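You operate a simulated robot arm through the tools that you are given. There is no shell and no other tool.

Carry out the task below with a simulated robot arm. There is one attempt and no reset: what you move stays moved.

JOB
Put things in order on the open end of the steel bench. At the end: the cream green-core spool is on the brown small carton; the silver steel shoe from the open end of the steel bench stands where the silver right bolt stood; the banded white roll from the open end of the steel bench stands where the blue wheel stood; the silver right bolt stands where the banded white roll stood; the blue wheel from the open end of the steel bench stands where the cream green-core spool stood; whatever was shut is shut again. Leave all else as you found it, and nothing knocked over. Set down upright: green-core spool.

The check looks at the end state, three seconds after you hand in, the way a careful person would. Anything else that was tipped, shoved, dropped, spilled or broken makes it a failure.

ROBOT AND FRAMES
A 6-joint arm with a two-finger gripper, fixed in place. Base frame: the origin is at the foot of the arm, x ahead of it, y to its left, z up; the work surface is at about z = 0. Lengths are in m, angles in degrees, forces in N, time in s.
With the tool pointing down near the work surface it reaches from about 0.18 to 0.48 m from the base axis. Its first joint turns from -66.0 to 66.0 degrees. Payload 1.76 kg.
The TCP is the grasp point between the finger pads, 0.029 m short of the fingertips. In the tool frame z runs along the fingers and y along their closing line. The gripper opens to 0.082 m; its body begins 0.058 m behind the TCP.
Orientation is that of the tool frame in the base frame, as a unit quaternion [x, y, z, w]. With the fingers straight down and closing along the base's y, the tool's x points along the base's -x, its y along +y and its z along -z.

CONTROLS
- The arm moves only by the tool move_arm. Its argument "rows" is one flat list of numbers, 7 for each row, row after row: the shift along the tool's x, y, z in units of 40 mm (1.0 is 40 mm), then the turn, a rotation vector about the tool's x, y, z in units of 5 degrees (1.0 is 5 degrees), then the gripper command, from -1 (shut) to 1 (fully open), values between in proportion. In form: [dx, dy, dz, wx, wy, wz, claw, dx, dy, dz, wx, wy, wz, claw, ...]. A call has 1 to 20 rows; each row shifts and turns the commanded pose from where the row before left it, along the tool's axes as they then stand. A call with a number of a shift or a turn outside -1 to 1 is refused whole. Rows are played at 5 a second. More than 0.05 m and 8.6 degrees between two rows, or a gripper value outside its range, and nothing of the call is played. Where a pose cannot be reached the arm comes as near as it can. A force on the tool above 40 N (or 10 N above the force at the start of the call, whichever is more), or a blocked arm, ends the call early, and 0.2 s more pass. The fingers move at their own pace (about 0.2035 m/s each) and stop on an object; they squeeze with about 34 N. The grip force told is the motor's: it shows also when the fingers shut on nothing. Time passes only in rows, and 0.2 s behind the last, so rows that do not move let the fingers close. It gives the time, the measured TCP pose, the force on the tool (base axes), the opening and the grip force at its end, in the units of the frame above (readings bear some noise), with the torque about the TCP (base axes, N m) and any sound that the robot's microphone picked up.
- Cameras (640 x 400 px; columns grow to the right, rows downward): "scene" is fixed at [0.0512, 0.3317, 0.4171]; the picture's right is [-0.80, -0.60, 0.00], its down [-0.38, 0.51, -0.77] and it looks along [0.47, -0.62, -0.63] (base axes); focal length 214 px, centre (320, 200). "wrist" rides on the gripper at [0.079, 0.004, -0.089] in the tool frame; the picture's right is [-0.05, 1.00, 0.00], its down [-0.71, -0.04, -0.71] and it looks along [-0.71, -0.04, 0.71] (tool axes); focal length 256 px, centre (320, 200). There is no depth. A picture from a camera that has moved, and an enlarged one, comes with that camera's place and axes in the base frame and with its lens.
- get_image(camera): a new picture of that camera. No time passes.
- zoom(camera, box): a new picture of the part [left, top, right, bottom] of that camera's present view, enlarged. No time passes.
- job_done(): hands the job in; it is judged then, once.

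Nothing tells you positions but the pictures and the camera data. Unless the task says otherwise, let go and move clear before handing in.

The tools are called after ">>>" as a command line: name --argument value ..., lists and objects as JSON in quotes. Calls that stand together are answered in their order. move_arm: Moves the arm, as the interface text tells. Its arguments: {"type":"object","properties":{"rows":{"type":"array","items":{"type":"number"}}},"required":["rows"]} The other tools are called the same way: get_image (camera) takes a picture; zoom (camera, box) takes an enlarged picture of a part of a camera's view; job_done () hands the job in.

At the start:

```text
t: 0.0
tool_pos: [0.214, -0.1785, 0.3416]
tool_rot: [-0.001, 1.0, -0.001, 0.0]
ft_force: [-0.2, -0.4, 0.1]
torque: [0.0, 0.02, -0.02]
finger_gap: 0.0821
grip_force: 0.2
```

scene: 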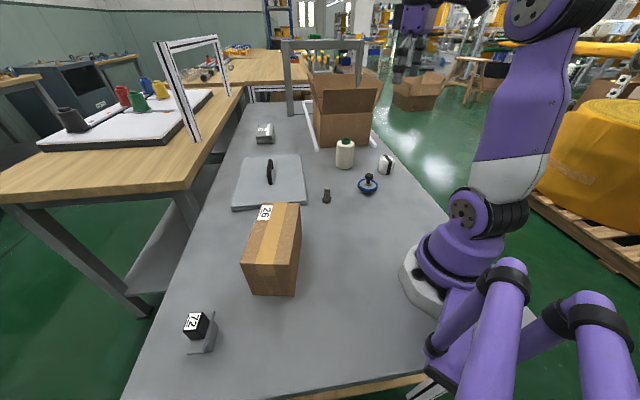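
wrist: 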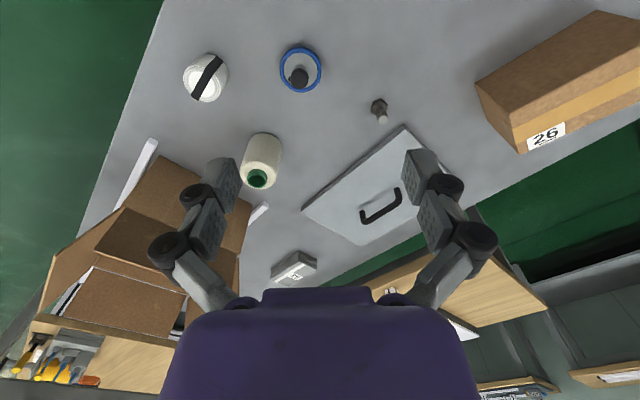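

I see the bench with a big carton "26", an open large box, a lidded area with a handle, a cream spool with green core, a white banded roll, a blue wheel, a bolt and some steel parts. I'll look closer before moving.

>>> zoom --camera "scene" --box '[220, 100, 420, 225]'

>>> zoom --camera "scene" --box '[140, 190, 340, 380]'

>>> zoom --camera "scene" --box '[240, 20, 400, 150]'

>>> zoom --camera "wrist" --box '[160, 20, 460, 300]'

```text
3.20 times, centred on (320, 162) of scene
camera zoom: at [0.0512, 0.3317, 0.4171], right [-0.8, -0.6, 0.0], down [-0.38, 0.51, -0.77], along [0.47, -0.62, -0.63], focal length 686 px, centre (320, 320)
```

zoom: 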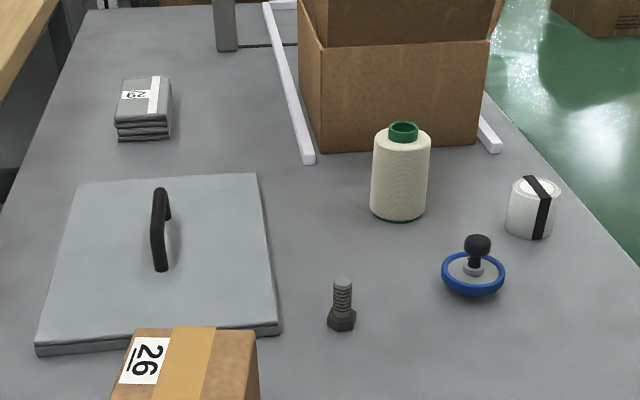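

```text
2.11 times, centred on (240, 285) of scene
camera zoom: at [0.0512, 0.3317, 0.4171], right [-0.8, -0.6, 0.0], down [-0.38, 0.51, -0.77], along [0.47, -0.62, -0.63], focal length 452 px, centre (488, 21)
```

zoom: 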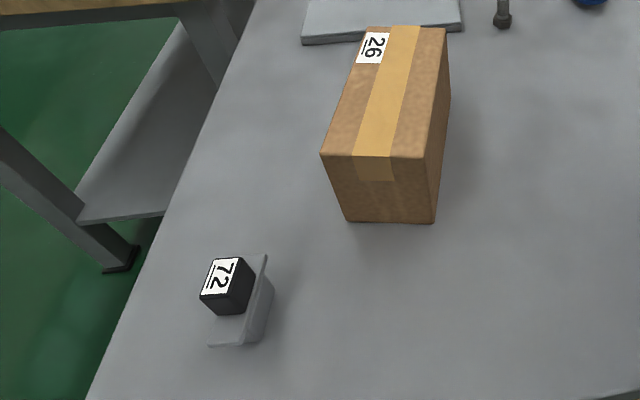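

```text
3.08 times, centred on (320, 85) of scene
camera zoom: at [0.0512, 0.3317, 0.4171], right [-0.8, -0.6, 0.0], down [-0.38, 0.51, -0.77], along [0.47, -0.62, -0.63], focal length 660 px, centre (320, 554)
```

zoom: 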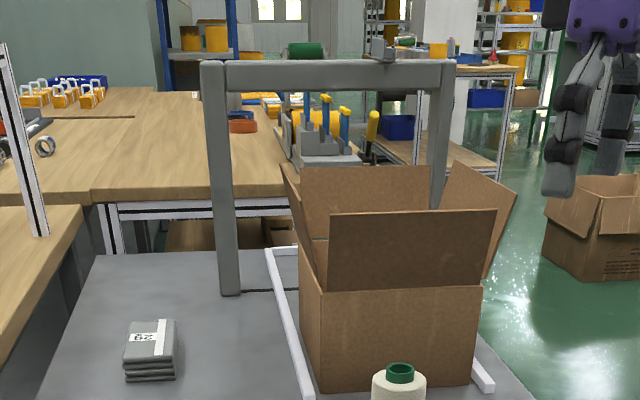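

```text
1.43 times, centred on (310, 160) of wrist
camera zoom: at [0.1346, -0.1746, 0.4311], right [0.05, 1.0, 0.0], down [0.71, -0.04, 0.71], along [0.71, -0.04, -0.71], focal length 366 px, centre (334, 257)
```

zoom: 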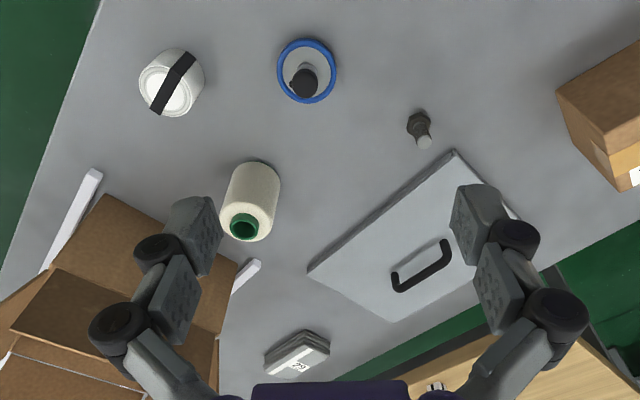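

I take the bolt to be near (0.34,-0.085), the wheel near (0.27,-0.22), the roll near (0.27,-0.36), the spool near (0.41,-0.305), and carton 26 centred near (0.30,0.15). The silver L-shaped piece by cube 72 may be the steel shoe, so I'll zoom in on the details.

>>> zoom --camera "scene" --box '[160, 295, 256, 355]'

>>> zoom --camera "scene" --box '[310, 130, 406, 210]'

>>> zoom --camera "scene" --box '[225, 115, 321, 215]'

>>> zoom --camera "wrist" --box '[160, 30, 420, 190]'

```text
6.67 times, centred on (208, 325) of scene
camera zoom: at [0.0512, 0.3317, 0.4171], right [-0.8, -0.6, 0.0], down [-0.38, 0.51, -0.77], along [0.47, -0.62, -0.63], focal length 1430 px, centre (1067, -633)
```

zoom: 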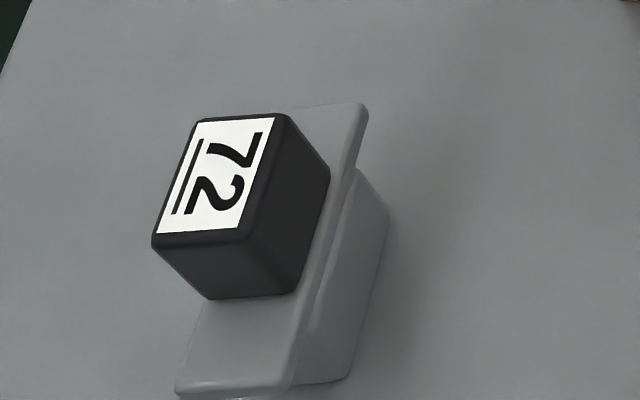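

```text
5.00 times, centred on (358, 170) of scene
camera zoom: at [0.0512, 0.3317, 0.4171], right [-0.8, -0.6, 0.0], down [-0.38, 0.51, -0.77], along [0.47, -0.62, -0.63], focal length 1072 px, centre (130, 350)
```

zoom: 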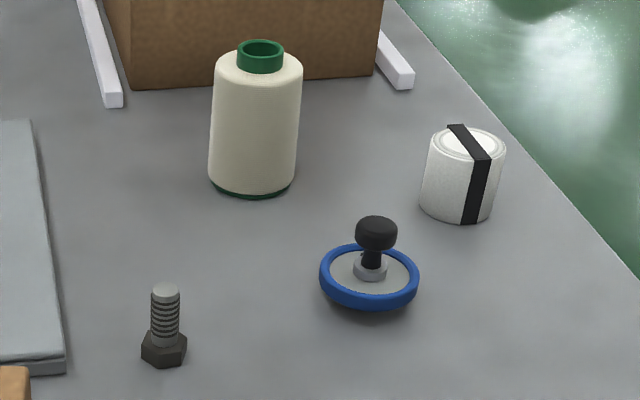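

```text
4.00 times, centred on (273, 165) of scene
camera zoom: at [0.0512, 0.3317, 0.4171], right [-0.8, -0.6, 0.0], down [-0.38, 0.51, -0.77], along [0.47, -0.62, -0.63], focal length 858 px, centre (508, 340)
```

zoom: 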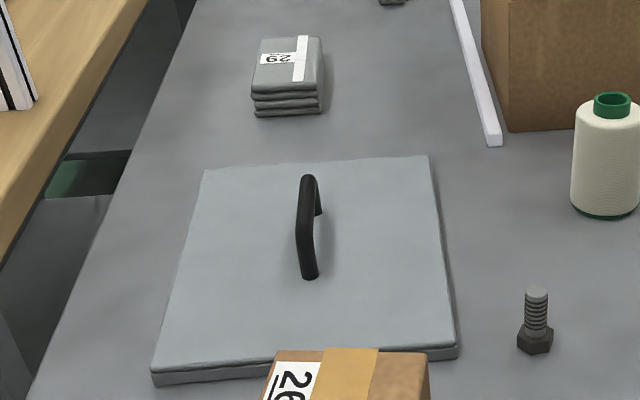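

```text
2.46 times, centred on (290, 110) of wrist
camera zoom: at [0.1346, -0.1746, 0.4311], right [0.05, 1.0, 0.0], down [0.71, -0.04, 0.71], along [0.71, -0.04, -0.71], focal length 630 px, centre (394, 422)
```

zoom: 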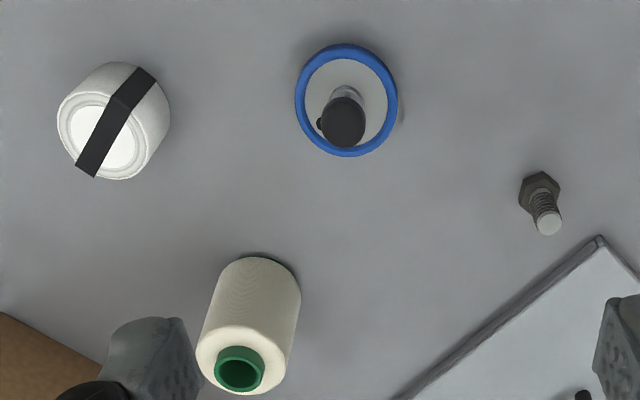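

The cube "72" seems to rest on the silver L-shaped shoe at around (0.29,0.34). I'll swing the arm over there, staying high, to look with the wrist camera.

>>> move_arm --rows '[0, 0.97, 0, 0, 0, 0, 1, 0, 0.97, 0, 0, 0, 0, 1, 0, 0.97, 0, 0, 0, 0, 1, 0, 0.97, 0, 0, 0, 0, 1, 0, 0.97, 0, 0, 0, 0, 1, 0, 0.97, 0, 0, 0, 0, 1, 0, 0.97, 0, 0, 0, 0, 1, 0, 0.97, 0, 0, 0, 0, 1, 0, 0.97, 0, 0, 0, 0, 1, 0, 0.97, 0, 0, 0, 0, 1, 0, 0.5, 0, 0, 0, 0, 1, 0, 0, 0, 0, 0, -1, 1, 0, 0, 0, 0, 0, -1, 1, 0, 0, 0, 0, 0, -1, 1, 0, 0, 0, 0, 0, -1, 1, 0, 0, 0, 0, 0, -1, 1, 0, 0, 0, 0, 0, -1, 1]'

>>> get_image --camera "wrist"

>>> get_image --camera "scene"

```text
t: 3.6
tool_pos: [0.2138, 0.2283, 0.34]
tool_rot: [-0.26, 0.966, -0.001, 0.0]
ft_force: [1.2, -0.2, -0.7]
torque: [0.0, -0.01, -0.02]
finger_gap: 0.0819
grip_force: 0.1
```

```text
taken
camera wrist: at [0.1435, 0.1931, 0.4305], right [-0.45, 0.89, 0.0], down [0.63, 0.32, 0.71], along [0.63, 0.32, -0.71], focal length 256 px, centre (320, 200)
```

wrist: 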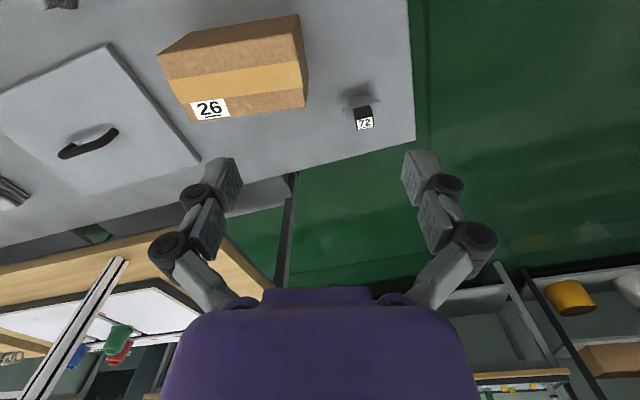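

```text
taken
```

scene: 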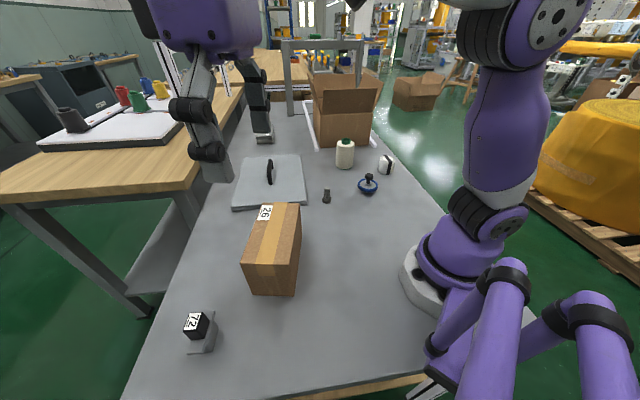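

>>> zoom --camera "wrist" --box '[300, 60, 420, 150]'

>>> zoom --camera "wrist" --box '[0, 0, 330, 210]'

```text
4.44 times, centred on (360, 105) of wrist
camera zoom: at [0.1435, 0.1931, 0.4305], right [-0.45, 0.89, 0.0], down [0.63, 0.32, 0.71], along [0.63, 0.32, -0.71], focal length 1138 px, centre (142, 622)
```

zoom: 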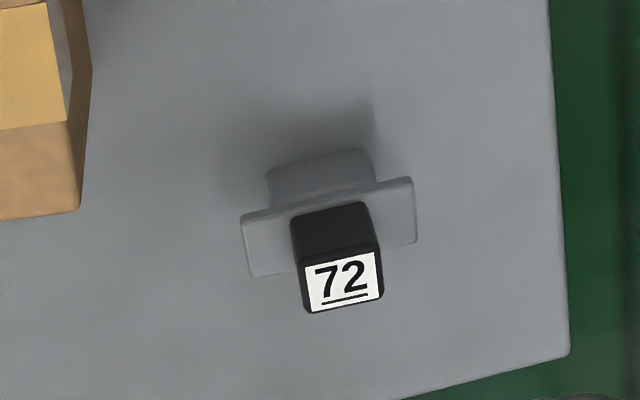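

```text
1.90 times, centred on (165, 105) of wrist
camera zoom: at [0.1435, 0.1931, 0.4305], right [-0.45, 0.89, 0.0], down [0.63, 0.32, 0.71], along [0.63, 0.32, -0.71], focal length 488 px, centre (615, 381)
```

zoom: 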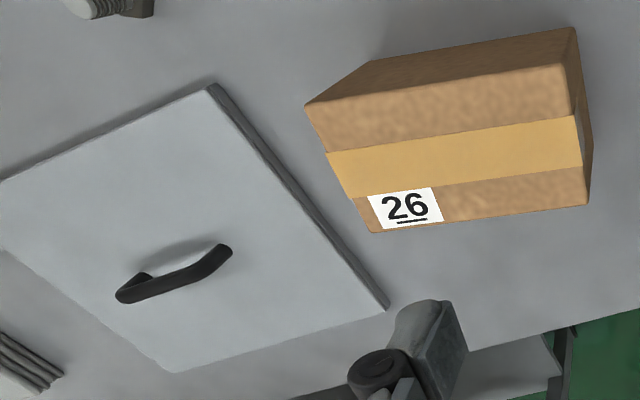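

The cube 72 appears to sit on the shoe's plate. I'll lower and turn the wrist to get a closer view of that stack.

>>> move_arm --rows '[0.5, 0, 0.8, 0, 0, -1, 1, 0.5, 0, 0.8, 0, 0, -1, 1, 0, 0, 0.8, 0, 0, -1, 1, 0, 0, 0.8, 0, 0, -1, 1]'

>>> get_image --camera "wrist"

>>> zoom --camera "scene" --box '[170, 300, 240, 355]'

```text
t: 4.6
tool_pos: [0.1796, 0.2066, 0.2144]
tool_rot: [-0.424, 0.906, -0.001, 0.001]
ft_force: [-0.4, -0.4, 0.1]
torque: [-0.01, 0.01, -0.02]
finger_gap: 0.0818
grip_force: 0.0
```

```text
taken
camera wrist: at [0.1261, 0.1486, 0.3032], right [-0.73, 0.68, 0.0], down [0.48, 0.52, 0.71], along [0.48, 0.52, -0.71], focal length 256 px, centre (320, 200)
```

wrist: 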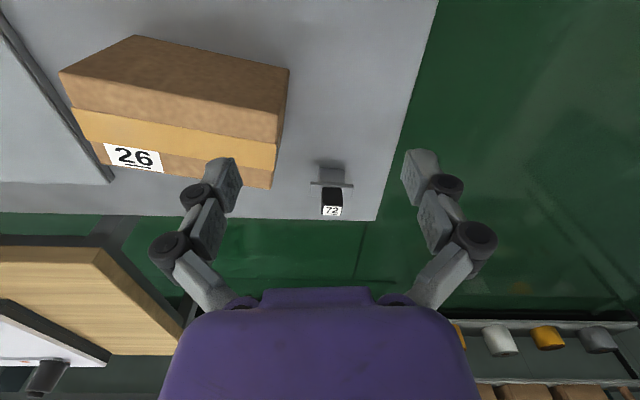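

```text
7.27 times, centred on (205, 328) of scene
camera zoom: at [0.0512, 0.3317, 0.4171], right [-0.8, -0.6, 0.0], down [-0.38, 0.51, -0.77], along [0.47, -0.62, -0.63], focal length 1560 px, centre (1156, -727)
```

zoom: 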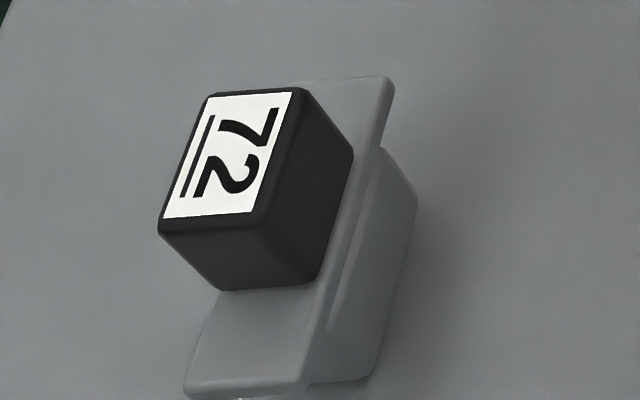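

>>> zoom --camera "wrist" --box '[290, 140, 370, 230]'

```text
4.44 times, centred on (330, 185) of wrist
camera zoom: at [0.1261, 0.1486, 0.3032], right [-0.73, 0.68, 0.0], down [0.48, 0.52, 0.71], along [0.48, 0.52, -0.71], focal length 1138 px, centre (276, 267)
```

zoom: 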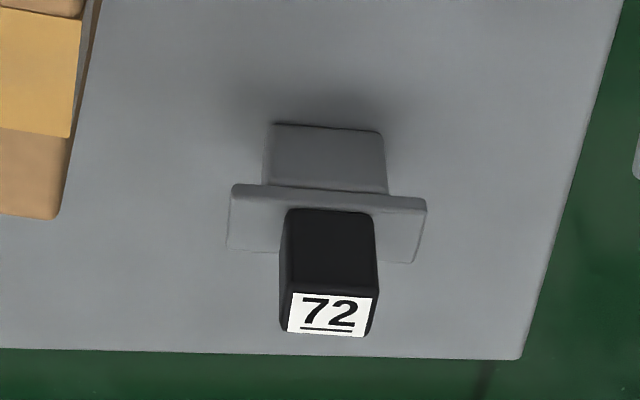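

The shoe is a T-shaped steel piece (block with top plate) and cube 72 stands centred on it. I'll go back to the spool side and look more closely, since the spool has to move first.

>>> move_arm --rows '[0, 0, -0.3, 0, 0, 1, 1, 0, 0, -0.3, 0, 0, 1, 1, 0, 0, -0.3, 0, 0, 1, 1, 0, 0, -0.3, 0, 0, 1, 1, 0, 0, -0.3, 0, 0, 1, 1, 0, 0, -0.3, 0, 0, 1, 1, 0, 0, -0.3, 0, 0, 1, 1, 0, 0, -0.3, 0, 0, 1, 1, 0, 0, -0.3, 0, 0, 1, 1, 0, 0, -0.3, 0, 0, 1, 1, -0.25, -1, 0, 0, 0, 0, 1, -0.25, -1, 0, 0, 0, 0, 1, -0.25, -1, 0, 0, 0, 0, 1, -0.25, -1, 0, 0, 0, 0, 1, -0.25, -1, 0, 0, 0, 0, 1, -0.25, -1, 0, 0, 0, 0, 1, -0.25, -1, 0, 0, 0, 0, 1, -0.25, -1, 0, 0, 0, 0, 1, -0.25, -1, 0, 0, 0, 0, 1, -0.25, -1, 0, 0, 0, 0, 1]'

>>> move_arm --rows '[0, 0, 0.2625, 0, 0, 1, 1, 0, 0, 0.2625, 0, 0, 1, 1, 0, 0, 0.2625, 0, 0, 1, 1, 0, 0, 0.2625, 0, 0, 1, 1, 0, 0, 0.2625, 0, 0, 1, 1, 0, 0, 0.2625, 0, 0, 1, 1, 0, 0, 0.2625, 0, 0, 1, 1, 0, 0, 0.2625, 0, 0, 0.34, 1]'

>>> get_image --camera "wrist"

>>> get_image --camera "scene"

```text
t: 8.8
tool_pos: [0.2794, -0.1931, 0.3321]
tool_rot: [0.0, 1.0, -0.001, 0.0]
ft_force: [0.2, -0.5, -0.3]
torque: [0.0, -0.01, 0.0]
finger_gap: 0.082
grip_force: 0.1
```

```text
t: 10.6
tool_pos: [0.2796, -0.1939, 0.2503]
tool_rot: [0.315, 0.949, 0.0, 0.001]
ft_force: [-0.6, 0.2, 0.6]
torque: [0.01, -0.03, 0.0]
finger_gap: 0.0817
grip_force: 0.0
```

```text
taken
camera wrist: at [0.219, -0.1413, 0.3392], right [0.64, 0.77, 0.0], down [0.54, -0.45, 0.71], along [0.54, -0.45, -0.71], focal length 256 px, centre (320, 200)
```

wrist: 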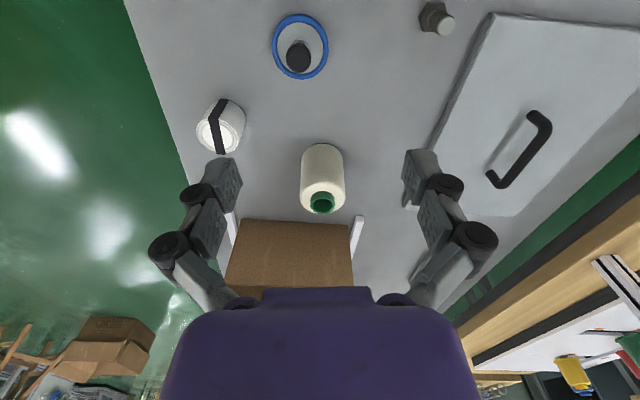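

```text
taken
```

scene: 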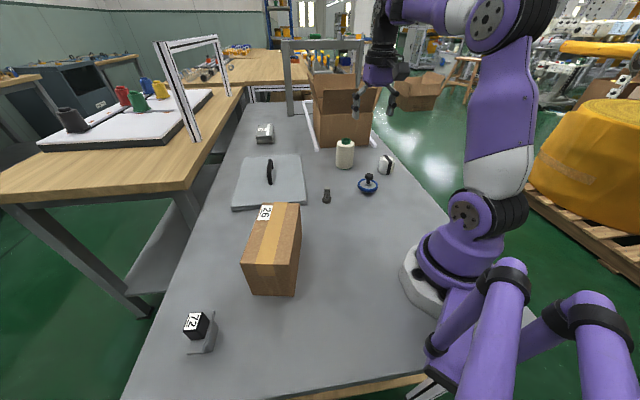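

>>> zoom --camera "wrist" --box '[180, 0, 470, 220]'

>>> zoom --camera "wrist" --box '[270, 130, 370, 225]'

```text
1.82 times, centred on (325, 110) of wrist
camera zoom: at [0.219, -0.1413, 0.3392], right [0.64, 0.77, 0.0], down [0.54, -0.45, 0.71], along [0.54, -0.45, -0.71], focal length 465 px, centre (311, 364)
```

zoom: 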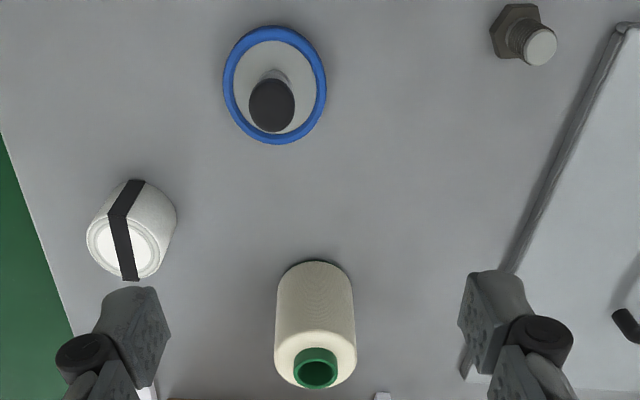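

```text
4.21 times, centred on (320, 178) of wrist
camera zoom: at [0.219, -0.1413, 0.3392], right [0.64, 0.77, 0.0], down [0.54, -0.45, 0.71], along [0.54, -0.45, -0.71], focal length 1078 px, centre (320, 295)
```

zoom: 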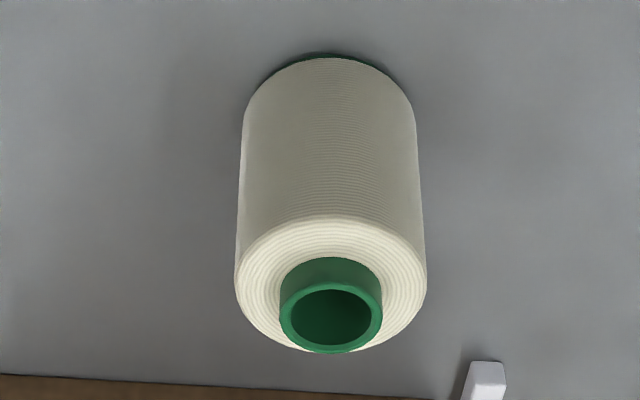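

The spool stands near (0.411,-0.296) with a body about 62 mm wide and its top at about 0.10 m, and the wheel is near (0.268,-0.211). I'll move out above the spool to test the reach.

>>> move_arm --rows '[-0.829, -0.0165, 0.3, 0, 0, 0, 1, -0.829, -0.0165, 0.3, 0, 0, 0, 1, -0.829, -0.0165, 0.3, 0, 0, 0, 1, -0.829, -0.0165, 0.3, 0, 0, 0, 1, -0.829, -0.0165, 0.3, 0, 0, 0, 1, 0, 0, 0, 0, 0, 0, 1, 0, 0, 0, 0, 0, 0, 1]'

>>> get_image --camera "wrist"

>>> get_image --camera "scene"

```text
t: 12.2
tool_pos: [0.3644, -0.2599, 0.191]
tool_rot: [0.315, 0.949, -0.002, 0.0]
ft_force: [-0.1, -0.4, 0.2]
torque: [0.0, 0.01, 0.02]
finger_gap: 0.0821
grip_force: 0.2
out of reach, approached as far as the arm can: row 4, 5
```

```text
taken
camera wrist: at [0.3043, -0.2095, 0.2812], right [0.64, 0.77, 0.0], down [0.54, -0.45, 0.71], along [0.54, -0.45, -0.71], focal length 256 px, centre (320, 200)
```

wrist: 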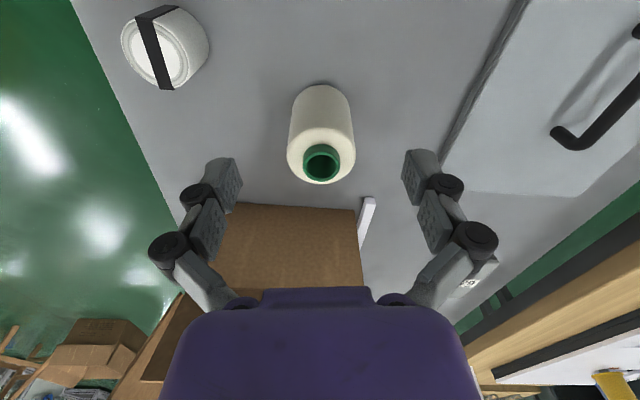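

```text
taken
```

scene: 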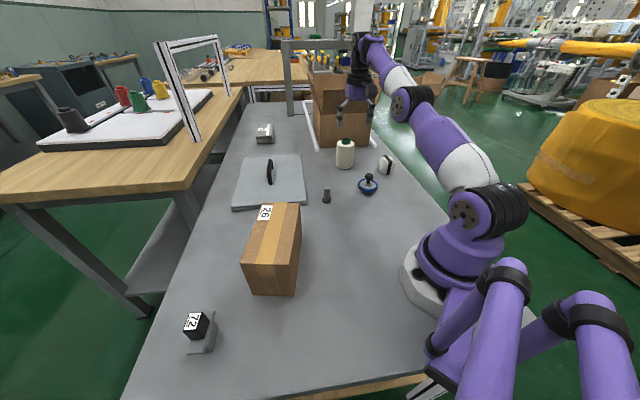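

The straight-down reach ends at about r=0.45 here, while the spool is at about r=0.506. I'll tilt the fingers outward about the closing axis to gain reach.

>>> move_arm --rows '[0, 0, 0, 0, -1, 0, 1, 0, 0, 0, 0, -1, 0, 1, 0, 0, 0, 0, -1, 0, 1, 0, 0, 0, 0, -1, 0, 1, 0, 0, 0, 0, -1, 0, 1, 0, 0, 0, 0, 0, 0, 1]'

>>> get_image --camera "wrist"

```text
t: 13.6
tool_pos: [0.3664, -0.2606, 0.1922]
tool_rot: [0.307, 0.926, -0.07, 0.207]
ft_force: [-0.2, -0.4, 0.3]
torque: [0.0, -0.01, 0.01]
finger_gap: 0.0819
grip_force: 0.1
```

```text
taken
camera wrist: at [0.2802, -0.1908, 0.2391], right [0.64, 0.77, 0.02], down [0.25, -0.23, 0.94], along [0.73, -0.59, -0.34], focal length 256 px, centre (320, 200)
```

wrist: 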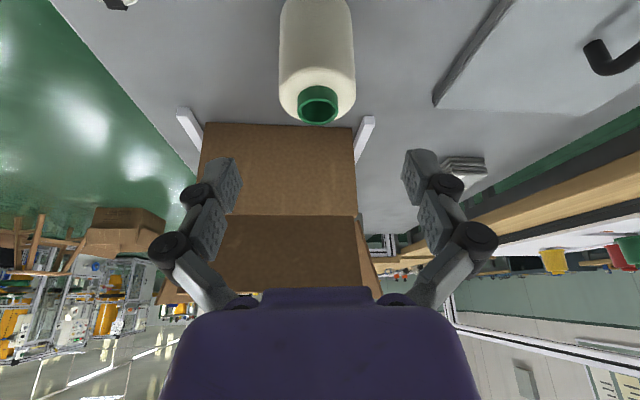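

The tilt worked and the spool lies straight along the tool axis. I'll advance partway along the fingers and check alignment.

>>> move_arm --rows '[0.01, -0.014, 0.6, 0, 0, 0, 1, 0.01, -0.014, 0.6, 0, 0, 0, 1, 0.01, -0.014, 0.6, 0, 0, 0, 1, 0, 0, 0, 0, 0, 0, 1]'

>>> get_image --camera "wrist"

>>> zoom --camera "scene" --box '[300, 70, 440, 210]'

```text
t: 14.6
tool_pos: [0.3877, -0.2795, 0.1247]
tool_rot: [0.307, 0.927, -0.069, 0.206]
ft_force: [0.3, -0.5, -0.7]
torque: [-0.03, 0.0, -0.01]
finger_gap: 0.0819
grip_force: 0.1
```

```text
taken
camera wrist: at [0.3029, -0.2101, 0.1731], right [0.64, 0.77, 0.02], down [0.25, -0.23, 0.94], along [0.73, -0.59, -0.34], focal length 256 px, centre (320, 200)
```

wrist: 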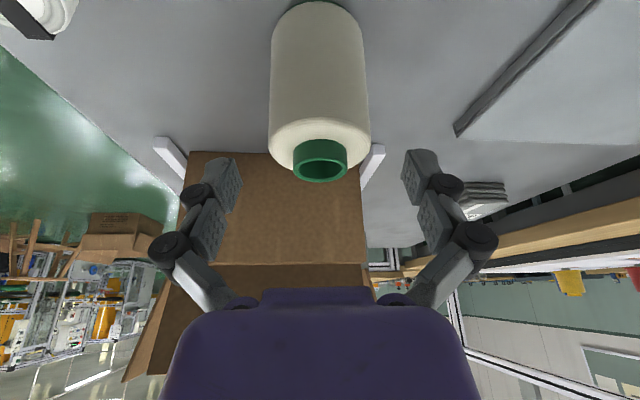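

```text
2.86 times, centred on (370, 140) of scene
camera zoom: at [0.0512, 0.3317, 0.4171], right [-0.8, -0.6, 0.0], down [-0.38, 0.51, -0.77], along [0.47, -0.62, -0.63], focal length 613 px, centre (177, 371)
```

zoom: 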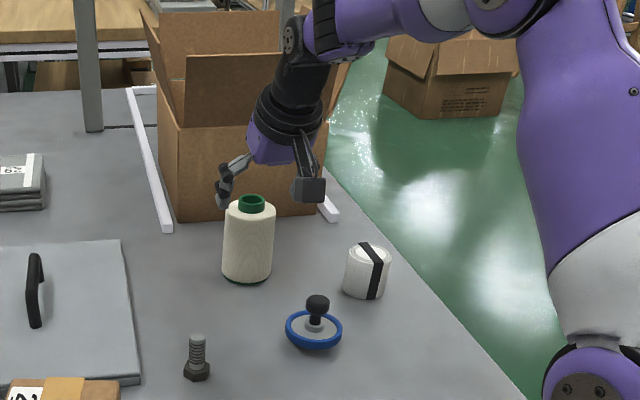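

The fingers line up on both sides of the spool. I'll advance the remaining 6 cm to grasp height, then close.

>>> move_arm --rows '[-0.01, 0.005, 0.53, 0, 0, 0, 1, -0.01, 0.005, 0.53, 0, 0, 0, 1, -0.01, 0.005, 0.53, 0, 0, 0, 1, 0, 0, 0, 0, 0, 0, 1]'

>>> get_image --camera "wrist"

>>> zoom --camera "scene" --box '[300, 90, 420, 210]'

```text
t: 15.6
tool_pos: [0.4114, -0.2966, 0.069]
tool_rot: [0.308, 0.926, -0.069, 0.205]
ft_force: [0.2, 0.6, 0.1]
torque: [-0.01, 0.0, 0.02]
finger_gap: 0.0819
grip_force: 0.0
```

```text
taken
camera wrist: at [0.3259, -0.2265, 0.1155], right [0.64, 0.77, 0.02], down [0.25, -0.23, 0.94], along [0.73, -0.59, -0.34], focal length 256 px, centre (320, 200)
```

wrist: 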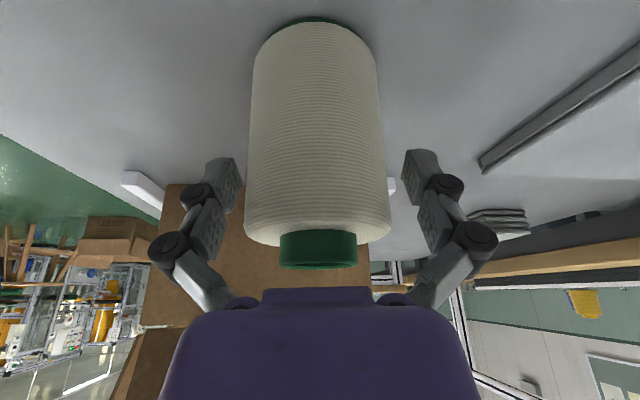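

```text
3.33 times, centred on (360, 150) of scene
camera zoom: at [0.0512, 0.3317, 0.4171], right [-0.8, -0.6, 0.0], down [-0.38, 0.51, -0.77], along [0.47, -0.62, -0.63], focal length 715 px, centre (187, 367)
```

zoom: 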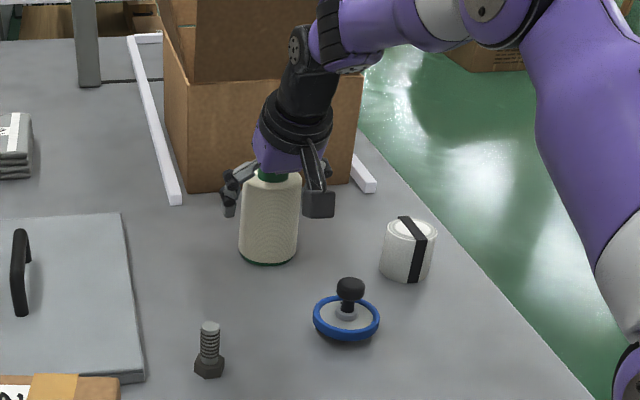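

The tool is on the spool's axis at mid height. Closing on it now.

>>> move_arm --rows '[0, 0, 0, 0, 0, 0, 0.6, 0, 0, 0, 0, 0, 0, 0.4, 0, 0, 0, 0, 0, 0, -1, 0, 0, 0, 0, 0, 0, -1]'

>>> get_image --camera "wrist"

```text
t: 16.6
tool_pos: [0.4109, -0.2968, 0.0682]
tool_rot: [0.308, 0.926, -0.069, 0.206]
ft_force: [-4.6, -1.7, 6.5]
torque: [-0.01, 0.25, -0.01]
finger_gap: 0.0621
grip_force: 33.8
```

```text
taken
camera wrist: at [0.3258, -0.2267, 0.116], right [0.64, 0.77, 0.02], down [0.25, -0.23, 0.94], along [0.73, -0.59, -0.34], focal length 256 px, centre (320, 200)
```

wrist: 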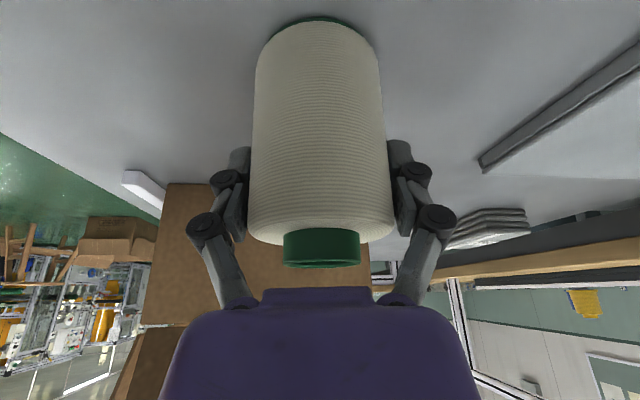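

The spool is held (gap 62 mm). I'll lift it straight up a little, then back along the approach line.

>>> move_arm --rows '[-0.106, 0, -0.227, 0, 0, 0, -1, -0.106, 0, -0.227, 0, 0, 0, -1, 0, 0, -0.7, 0, 0, 0, -1, 0, 0, -0.7, 0, 0, 0, -1, 0, 0, -0.7, 0, 0, 0, -1, 0, 0, -0.7, 0, 0, 0, -1, 0, 0, 0, 0, 0, 0, -1]'

>>> get_image --camera "scene"

>>> get_image --camera "wrist"

```text
t: 18.2
tool_pos: [0.3721, -0.2663, 0.1899]
tool_rot: [0.308, 0.926, -0.069, 0.205]
ft_force: [-0.1, 0.1, -3.3]
torque: [-0.02, -0.04, 0.03]
finger_gap: 0.062
grip_force: 34.0
```

```text
taken
```

scene: 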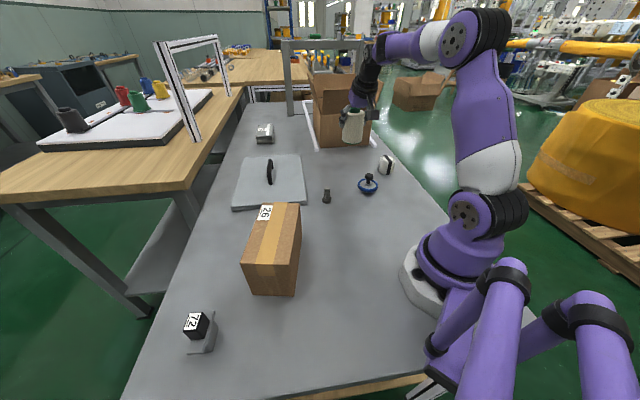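

```text
taken
camera wrist: at [0.2869, -0.1978, 0.2375], right [0.64, 0.77, 0.02], down [0.25, -0.23, 0.94], along [0.73, -0.59, -0.34], focal length 256 px, centre (320, 200)
```

wrist: 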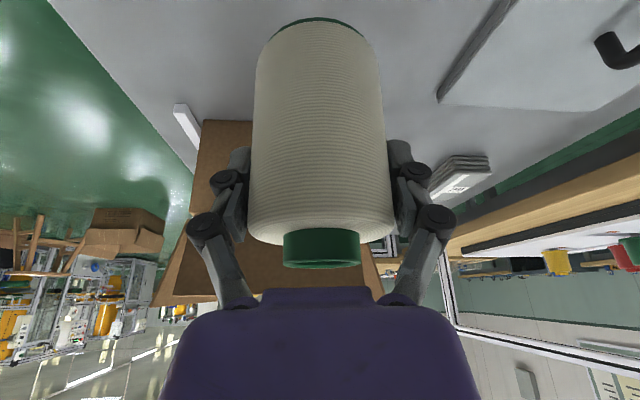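

The spool is off the bench and hanging straight. I'll retract and raise it, then swing round to above carton 26.

>>> move_arm --rows '[0.521, 0, -0.657, 0, 0, 0, -1, 0.521, 0, -0.657, 0, 0, 0, -1, 0.521, 0, -0.657, 0, 0, 0, -1, 0.521, 0, -0.657, 0, 0, 0, -1, 0, 0, 0, 0, 0, 0, -1]'

>>> move_arm --rows '[0.0486, 0.7535, -0.0227, -0.4336, 0, -0.9299, -1, 0.0486, 0.7535, -0.0227, -0.4336, 0, -0.9299, -1, 0.0486, 0.7535, -0.0227, -0.4336, 0, -0.9299, -1, 0.0486, 0.7535, -0.0227, -0.4336, 0, -0.9299, -1, 0.0486, 0.7535, -0.0227, -0.4336, 0, -0.9299, -1, 0.0486, 0.7535, -0.0227, -0.4336, 0, -0.9299, -1, 0.0486, 0.7535, -0.0227, -0.4336, 0, -0.9299, -1, 0.0486, 0.7535, -0.0227, -0.4336, 0, -0.9299, -1, 0.0486, 0.7535, -0.0227, -0.4336, 0, -0.9299, -1, 0.0486, 0.7535, -0.0227, -0.4336, 0, -0.9299, -1, 0.0486, 0.7535, -0.0227, -0.4336, 0, -0.9299, -1, 0.0486, 0.7535, -0.0227, -0.4336, 0, -0.9299, -1, 0, 0, 0, 0, 0, 0, -1]'

>>> get_image --camera "scene"

>>> get_image --camera "wrist"

```text
t: 19.4
tool_pos: [0.2758, -0.1955, 0.2515]
tool_rot: [0.307, 0.927, -0.069, 0.206]
ft_force: [0.4, -0.4, -3.0]
torque: [0.05, 0.0, 0.03]
finger_gap: 0.0624
grip_force: 34.0
```

```text
t: 22.2
tool_pos: [0.3025, 0.1479, 0.2506]
tool_rot: [-0.211, 0.953, 0.046, 0.212]
ft_force: [0.5, -0.2, -2.7]
torque: [0.0, 0.01, -0.01]
finger_gap: 0.0622
grip_force: 34.0
```

```text
taken
```

scene: 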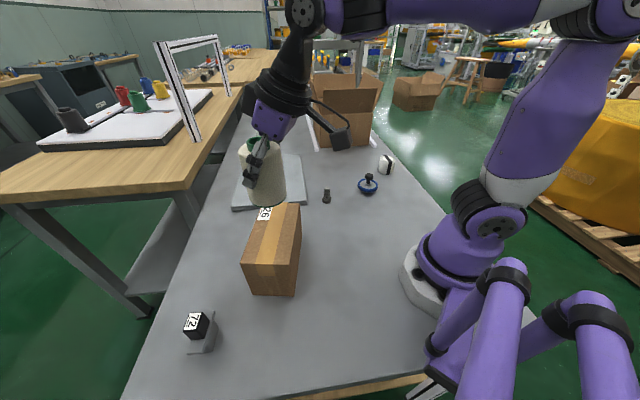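

```text
taken
camera wrist: at [0.2017, 0.1067, 0.298], right [-0.38, 0.93, 0.02], down [0.32, 0.11, 0.94], along [0.87, 0.36, -0.34], focal length 256 px, centre (320, 200)
```

wrist: 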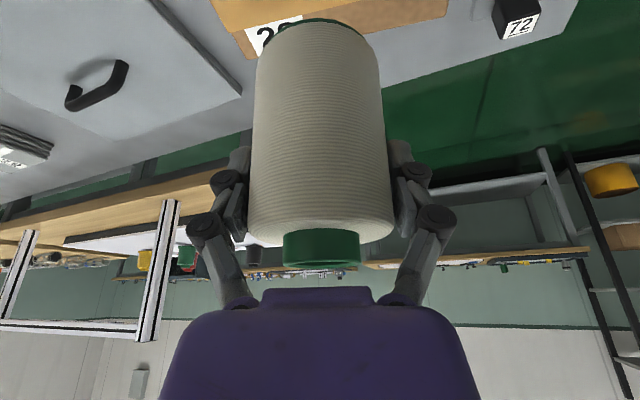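

The spool hangs upright above the carton, whose top centre I place at about (0.302,0.154) at 0.10 m. I'll lower to just above contact.

>>> move_arm --rows '[0.189, 0.0356, 0.436, 0, 0, 0, -1, 0.189, 0.0356, 0.436, 0, 0, 0, -1, 0.189, 0.0356, 0.436, 0, 0, 0, -1, 0.189, 0.0356, 0.436, 0, 0, 0, -1, 0, 0, 0, 0, 0, 0, -1]'

>>> zoom --camera "scene" --box '[190, 130, 350, 310]'

>>> get_image --camera "wrist"

```text
t: 23.4
tool_pos: [0.303, 0.1539, 0.1763]
tool_rot: [-0.21, 0.953, 0.046, 0.215]
ft_force: [-2.9, -4.4, 30.5]
torque: [-0.29, -0.11, -0.2]
finger_gap: 0.0623
grip_force: 33.6
```

```text
2.22 times, centred on (270, 220) of scene
camera zoom: at [0.0511, 0.3317, 0.4172], right [-0.8, -0.6, 0.0], down [-0.38, 0.51, -0.77], along [0.47, -0.62, -0.63], focal length 477 px, centre (431, 156)
```

zoom: 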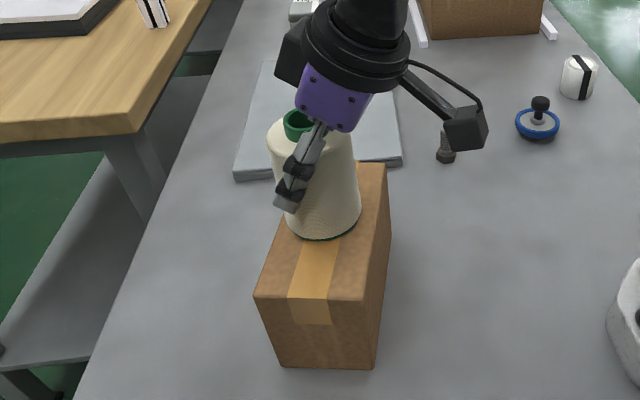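

```text
taken
camera wrist: at [0.2021, 0.1125, 0.2227], right [-0.38, 0.93, 0.02], down [0.32, 0.11, 0.94], along [0.87, 0.36, -0.34], focal length 256 px, centre (320, 200)
```

wrist: 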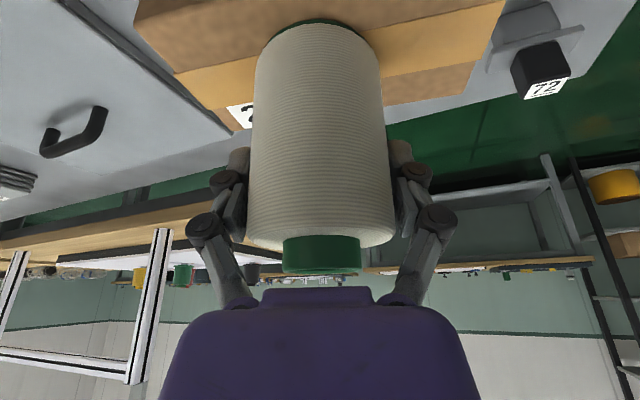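

The spool touched the carton top slightly earlier than estimated (30 N upward force). I'll back off a millimetre or two to unload before releasing.

>>> move_arm --rows '[-0.0106, 0, -0.0227, 0, 0, 0, -1, -0.0053, 0, -0.0113, 0, 0, 0, -1, 0, 0, 0, 0, 0, 0, -1]'

>>> zoom --camera "scene" --box '[220, 160, 320, 240]'

```text
t: 24.2
tool_pos: [0.3024, 0.1545, 0.1761]
tool_rot: [-0.21, 0.953, 0.046, 0.212]
ft_force: [10.4, -0.6, 16.2]
torque: [-0.09, -0.72, 0.02]
finger_gap: 0.0622
grip_force: 34.1
```

```text
5.00 times, centred on (270, 200) of scene
camera zoom: at [0.0511, 0.3317, 0.4172], right [-0.8, -0.6, 0.0], down [-0.38, 0.51, -0.77], along [0.47, -0.62, -0.63], focal length 1072 px, centre (570, 200)
```

zoom: 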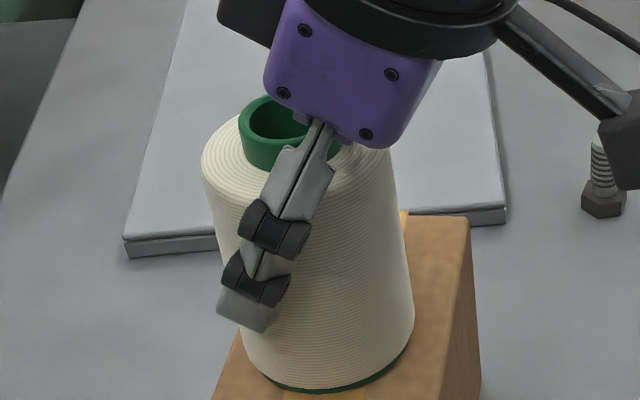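

>>> move_arm --rows '[-0.0106, 0, -0.0227, 0, 0, 0, -1, 0, 0, 0, 0, 0, 0, -1, 0, 0, 0, 0, 0, 0, -1]'

```text
t: 25.0
tool_pos: [0.3018, 0.155, 0.1753]
tool_rot: [-0.21, 0.954, 0.045, 0.21]
ft_force: [3.1, 0.7, 3.1]
torque: [0.05, -0.36, 0.04]
finger_gap: 0.062
grip_force: 33.8
```

>>> move_arm --rows '[-0.004, 0, -0.009, 0, 0, 0, -1, 0, 0, 0, 0, 0, 0, -1, 0, 0, 0, 0, 0, 0, -1]'

>>> zoom --camera "scene" --box '[220, 190, 320, 310]'

>>> get_image --camera "wrist"

```text
t: 25.8
tool_pos: [0.3014, 0.1536, 0.1766]
tool_rot: [-0.21, 0.954, 0.046, 0.21]
ft_force: [0.3, 0.9, -3.4]
torque: [0.01, 0.0, 0.01]
finger_gap: 0.062
grip_force: 34.3
```

```text
3.33 times, centred on (270, 250) of scene
camera zoom: at [0.0512, 0.3317, 0.4171], right [-0.8, -0.6, 0.0], down [-0.38, 0.51, -0.77], along [0.47, -0.62, -0.63], focal length 715 px, centre (487, 33)
```

zoom: 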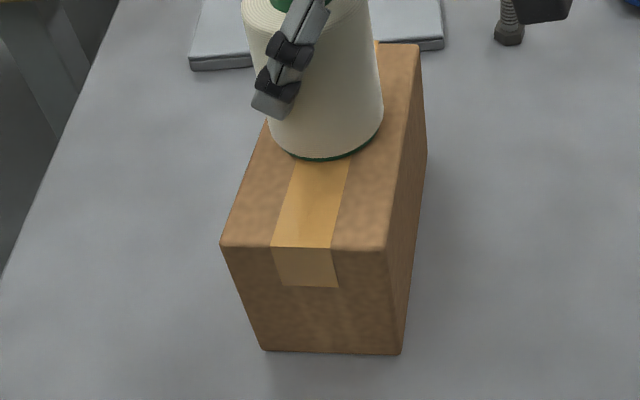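

```text
taken
camera wrist: at [0.2015, 0.1122, 0.2246], right [-0.38, 0.93, 0.02], down [0.33, 0.11, 0.94], along [0.87, 0.36, -0.34], focal length 256 px, centre (320, 200)
```

wrist: 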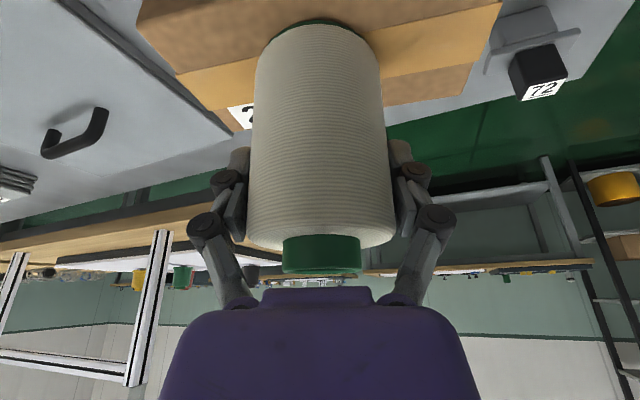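

The load reads just the spool's own weight, so it is hovering under half a millimetre above the carton. Opening gently and backing out along the tool axis.

>>> move_arm --rows '[0, 0, 0, 0, 0, 0, 0.6, 0, 0, 0, 0, 0, 0, 0.7, 0, 0, 0, 0, 0, 0, 1, 0, 0, 0, 0, 0, 0, 1]'

>>> get_image --camera "wrist"

>>> zoom --camera "scene" --box '[200, 140, 340, 310]'

```text
t: 26.8
tool_pos: [0.3027, 0.1539, 0.1778]
tool_rot: [-0.21, 0.953, 0.046, 0.212]
ft_force: [0.0, -0.6, -0.9]
torque: [0.0, -0.01, -0.01]
finger_gap: 0.0819
grip_force: 0.0
```

```text
taken
camera wrist: at [0.2016, 0.1123, 0.2247], right [-0.38, 0.93, 0.02], down [0.32, 0.11, 0.94], along [0.87, 0.36, -0.34], focal length 256 px, centre (320, 200)
```

wrist: 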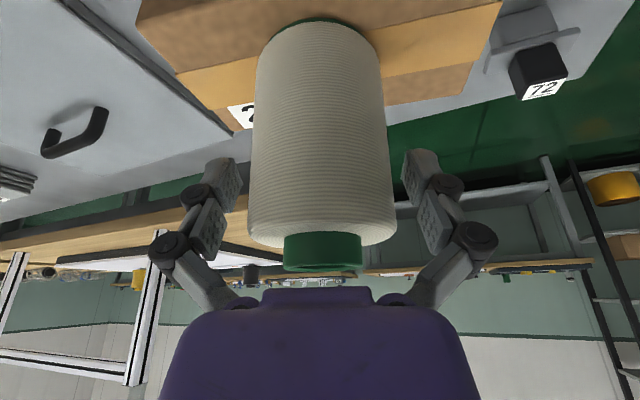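

```text
2.35 times, centred on (270, 225) of scene
camera zoom: at [0.0512, 0.3317, 0.4171], right [-0.8, -0.6, 0.0], down [-0.38, 0.51, -0.77], along [0.47, -0.62, -0.63], focal length 505 px, centre (438, 141)
```

zoom: 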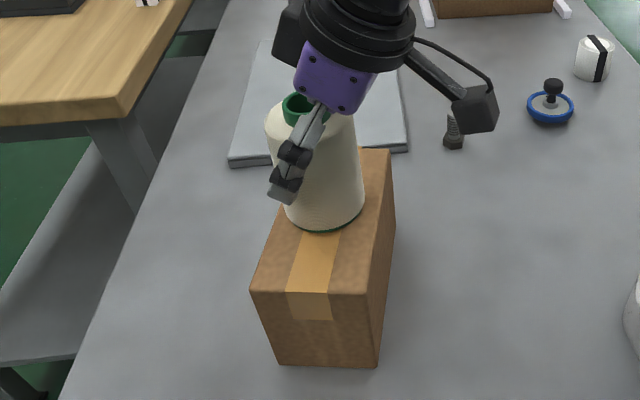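

The spool stands on the carton. I'll back out along the tool axis, then swing to the wheel for a close look.

>>> move_arm --rows '[0, 0, -0.5, 0, 0, 0, 1, 0, 0, -0.7, 0, 0, 0, 1, 0, 0, -1, 0, 0, 0, 1, 0, 0, -1, 0, 0, 0, 1, 0, 0, 0, 0, 1, 0, 1, 0, 0, 0, 0, 1, 0, 1]'

>>> zoom --camera "scene" --box '[200, 120, 340, 310]'

```text
t: 28.2
tool_pos: [0.2547, 0.132, 0.2943]
tool_rot: [-0.214, 0.968, 0.027, 0.127]
ft_force: [-0.2, 0.7, -0.2]
torque: [0.03, -0.01, 0.0]
finger_gap: 0.0823
grip_force: 0.1
```

```text
2.11 times, centred on (270, 215) of scene
camera zoom: at [0.0512, 0.3317, 0.4171], right [-0.8, -0.6, 0.0], down [-0.38, 0.51, -0.77], along [0.47, -0.62, -0.63], focal length 452 px, centre (425, 168)
```

zoom: 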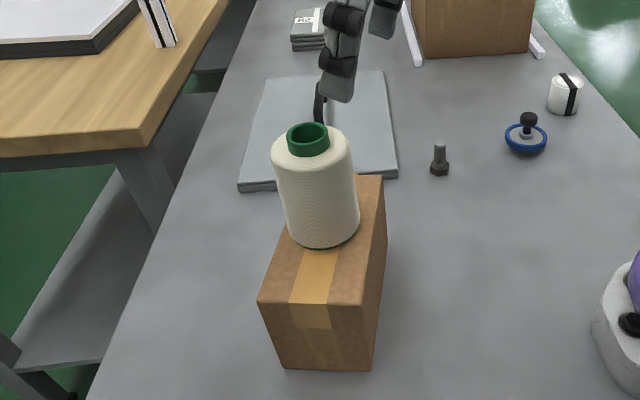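

The spool stands upright on the carton, and the carton has not moved. Now swinging over to the wheel.

>>> move_arm --rows '[0, -0.624, 0, 0.2588, 0, 0.9659, 1, 0, -0.624, 0, 0.2588, 0, 0.9659, 1, 0, -0.624, 0, 0.2588, 0, 0.9659, 1, 0, -0.624, 0, 0.2588, 0, 0.9659, 1, 0, -0.624, 0, 0.2588, 0, 0.9659, 1, 0, -0.624, 0, 0.2588, 0, 0.9659, 1, 0, -0.624, 0, 0.2588, 0, 0.9659, 1, 0, -0.624, 0, 0.2588, 0, 0.9659, 1, 0, -0.624, 0, 0.2588, 0, 0.9659, 1, 0, -0.624, 0, 0.2588, 0, 0.9659, 1, 0, -0.624, 0, 0.2588, 0, 0.9659, 1, 0, -0.624, 0, 0.2588, 0, 0.9659, 1, 0, -0.624, 0, 0.2588, 0, 0.9659, 1, 0.21, 0, 0.785, 0, 0, 0, 1, 0.21, 0, 0.785, 0, 0, 0, 1, 0.21, 0, 0.785, 0, 0, 0, 1, 0, 0, 0, 0, 0, 0, 1]'

>>> get_image --camera "wrist"

```text
t: 31.8
tool_pos: [0.2257, -0.1745, 0.194]
tool_rot: [0.339, 0.931, -0.045, 0.123]
ft_force: [0.3, 0.2, -0.4]
torque: [0.01, 0.01, 0.01]
finger_gap: 0.082
grip_force: 0.1
```

```text
taken
camera wrist: at [0.152, -0.1071, 0.2608], right [0.68, 0.73, 0.01], down [0.36, -0.35, 0.87], along [0.64, -0.59, -0.5], focal length 256 px, centre (320, 200)
```

wrist: 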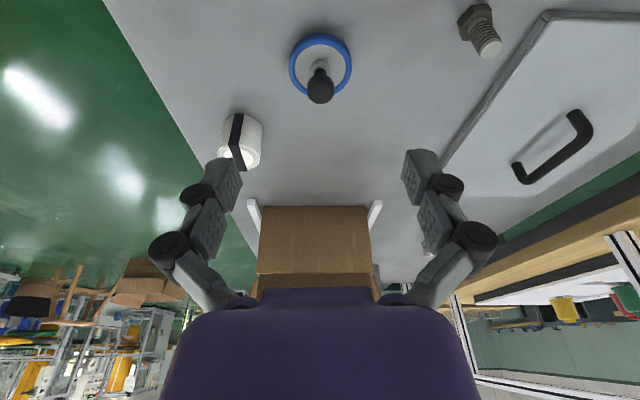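

>>> zoom --camera "wrist" --box '[270, 20, 370, 115]'

>>> zoom --camera "wrist" --box '[440, 0, 520, 70]'

>>> zoom --camera "wrist" --box '[200, 95, 290, 185]'

>>> zoom --camera "scene" --box '[340, 145, 410, 205]'

```text
4.21 times, centred on (320, 68) of wrist
camera zoom: at [0.152, -0.1071, 0.2608], right [0.68, 0.73, 0.01], down [0.36, -0.35, 0.87], along [0.64, -0.59, -0.5], focal length 1078 px, centre (320, 758)
```

zoom: 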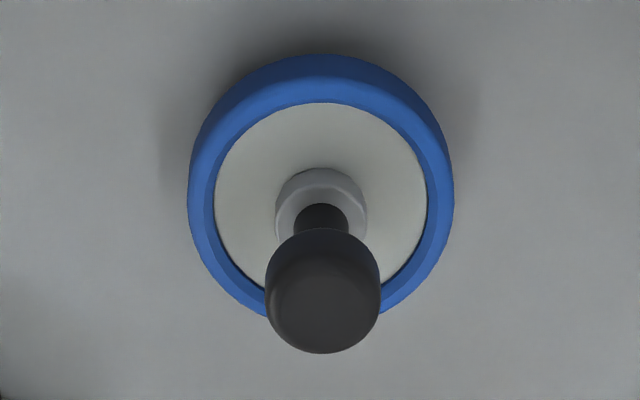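

```text
5.71 times, centred on (480, 35) of wrist
camera zoom: at [0.152, -0.1071, 0.2608], right [0.68, 0.73, 0.01], down [0.36, -0.35, 0.87], along [0.64, -0.59, -0.5], focal length 1463 px, centre (-594, 1143)
```

zoom: 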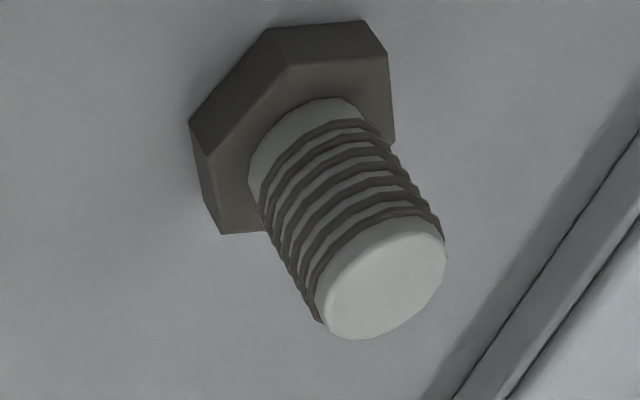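

```text
4.44 times, centred on (245, 140) of wrist
camera zoom: at [0.152, -0.1071, 0.2608], right [0.68, 0.73, 0.01], down [0.36, -0.35, 0.87], along [0.64, -0.59, -0.5], focal length 1138 px, centre (653, 467)
```

zoom: 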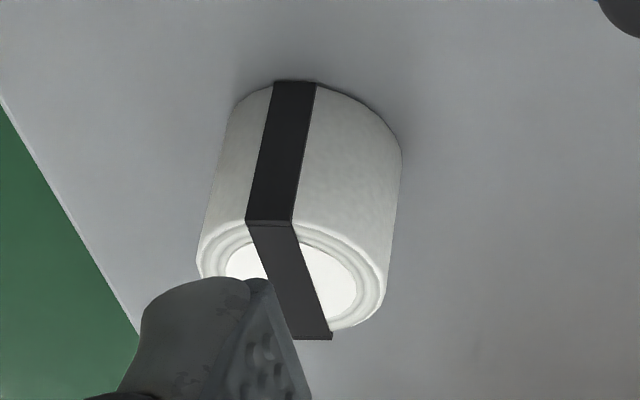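

```text
6.67 times, centred on (375, 175) of scene
camera zoom: at [0.0512, 0.3317, 0.4171], right [-0.8, -0.6, 0.0], down [-0.38, 0.51, -0.77], along [0.47, -0.62, -0.63], focal length 1430 px, centre (-47, 367)
```

zoom: 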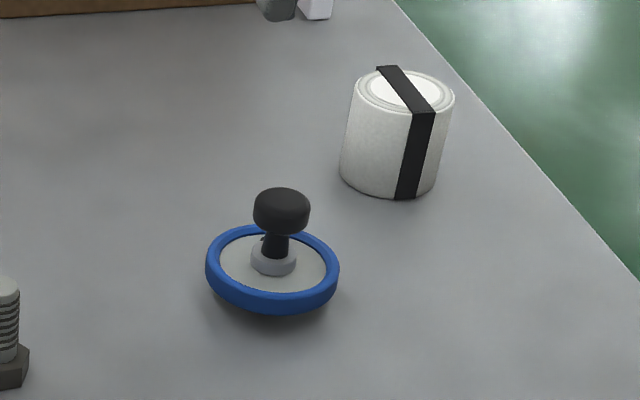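

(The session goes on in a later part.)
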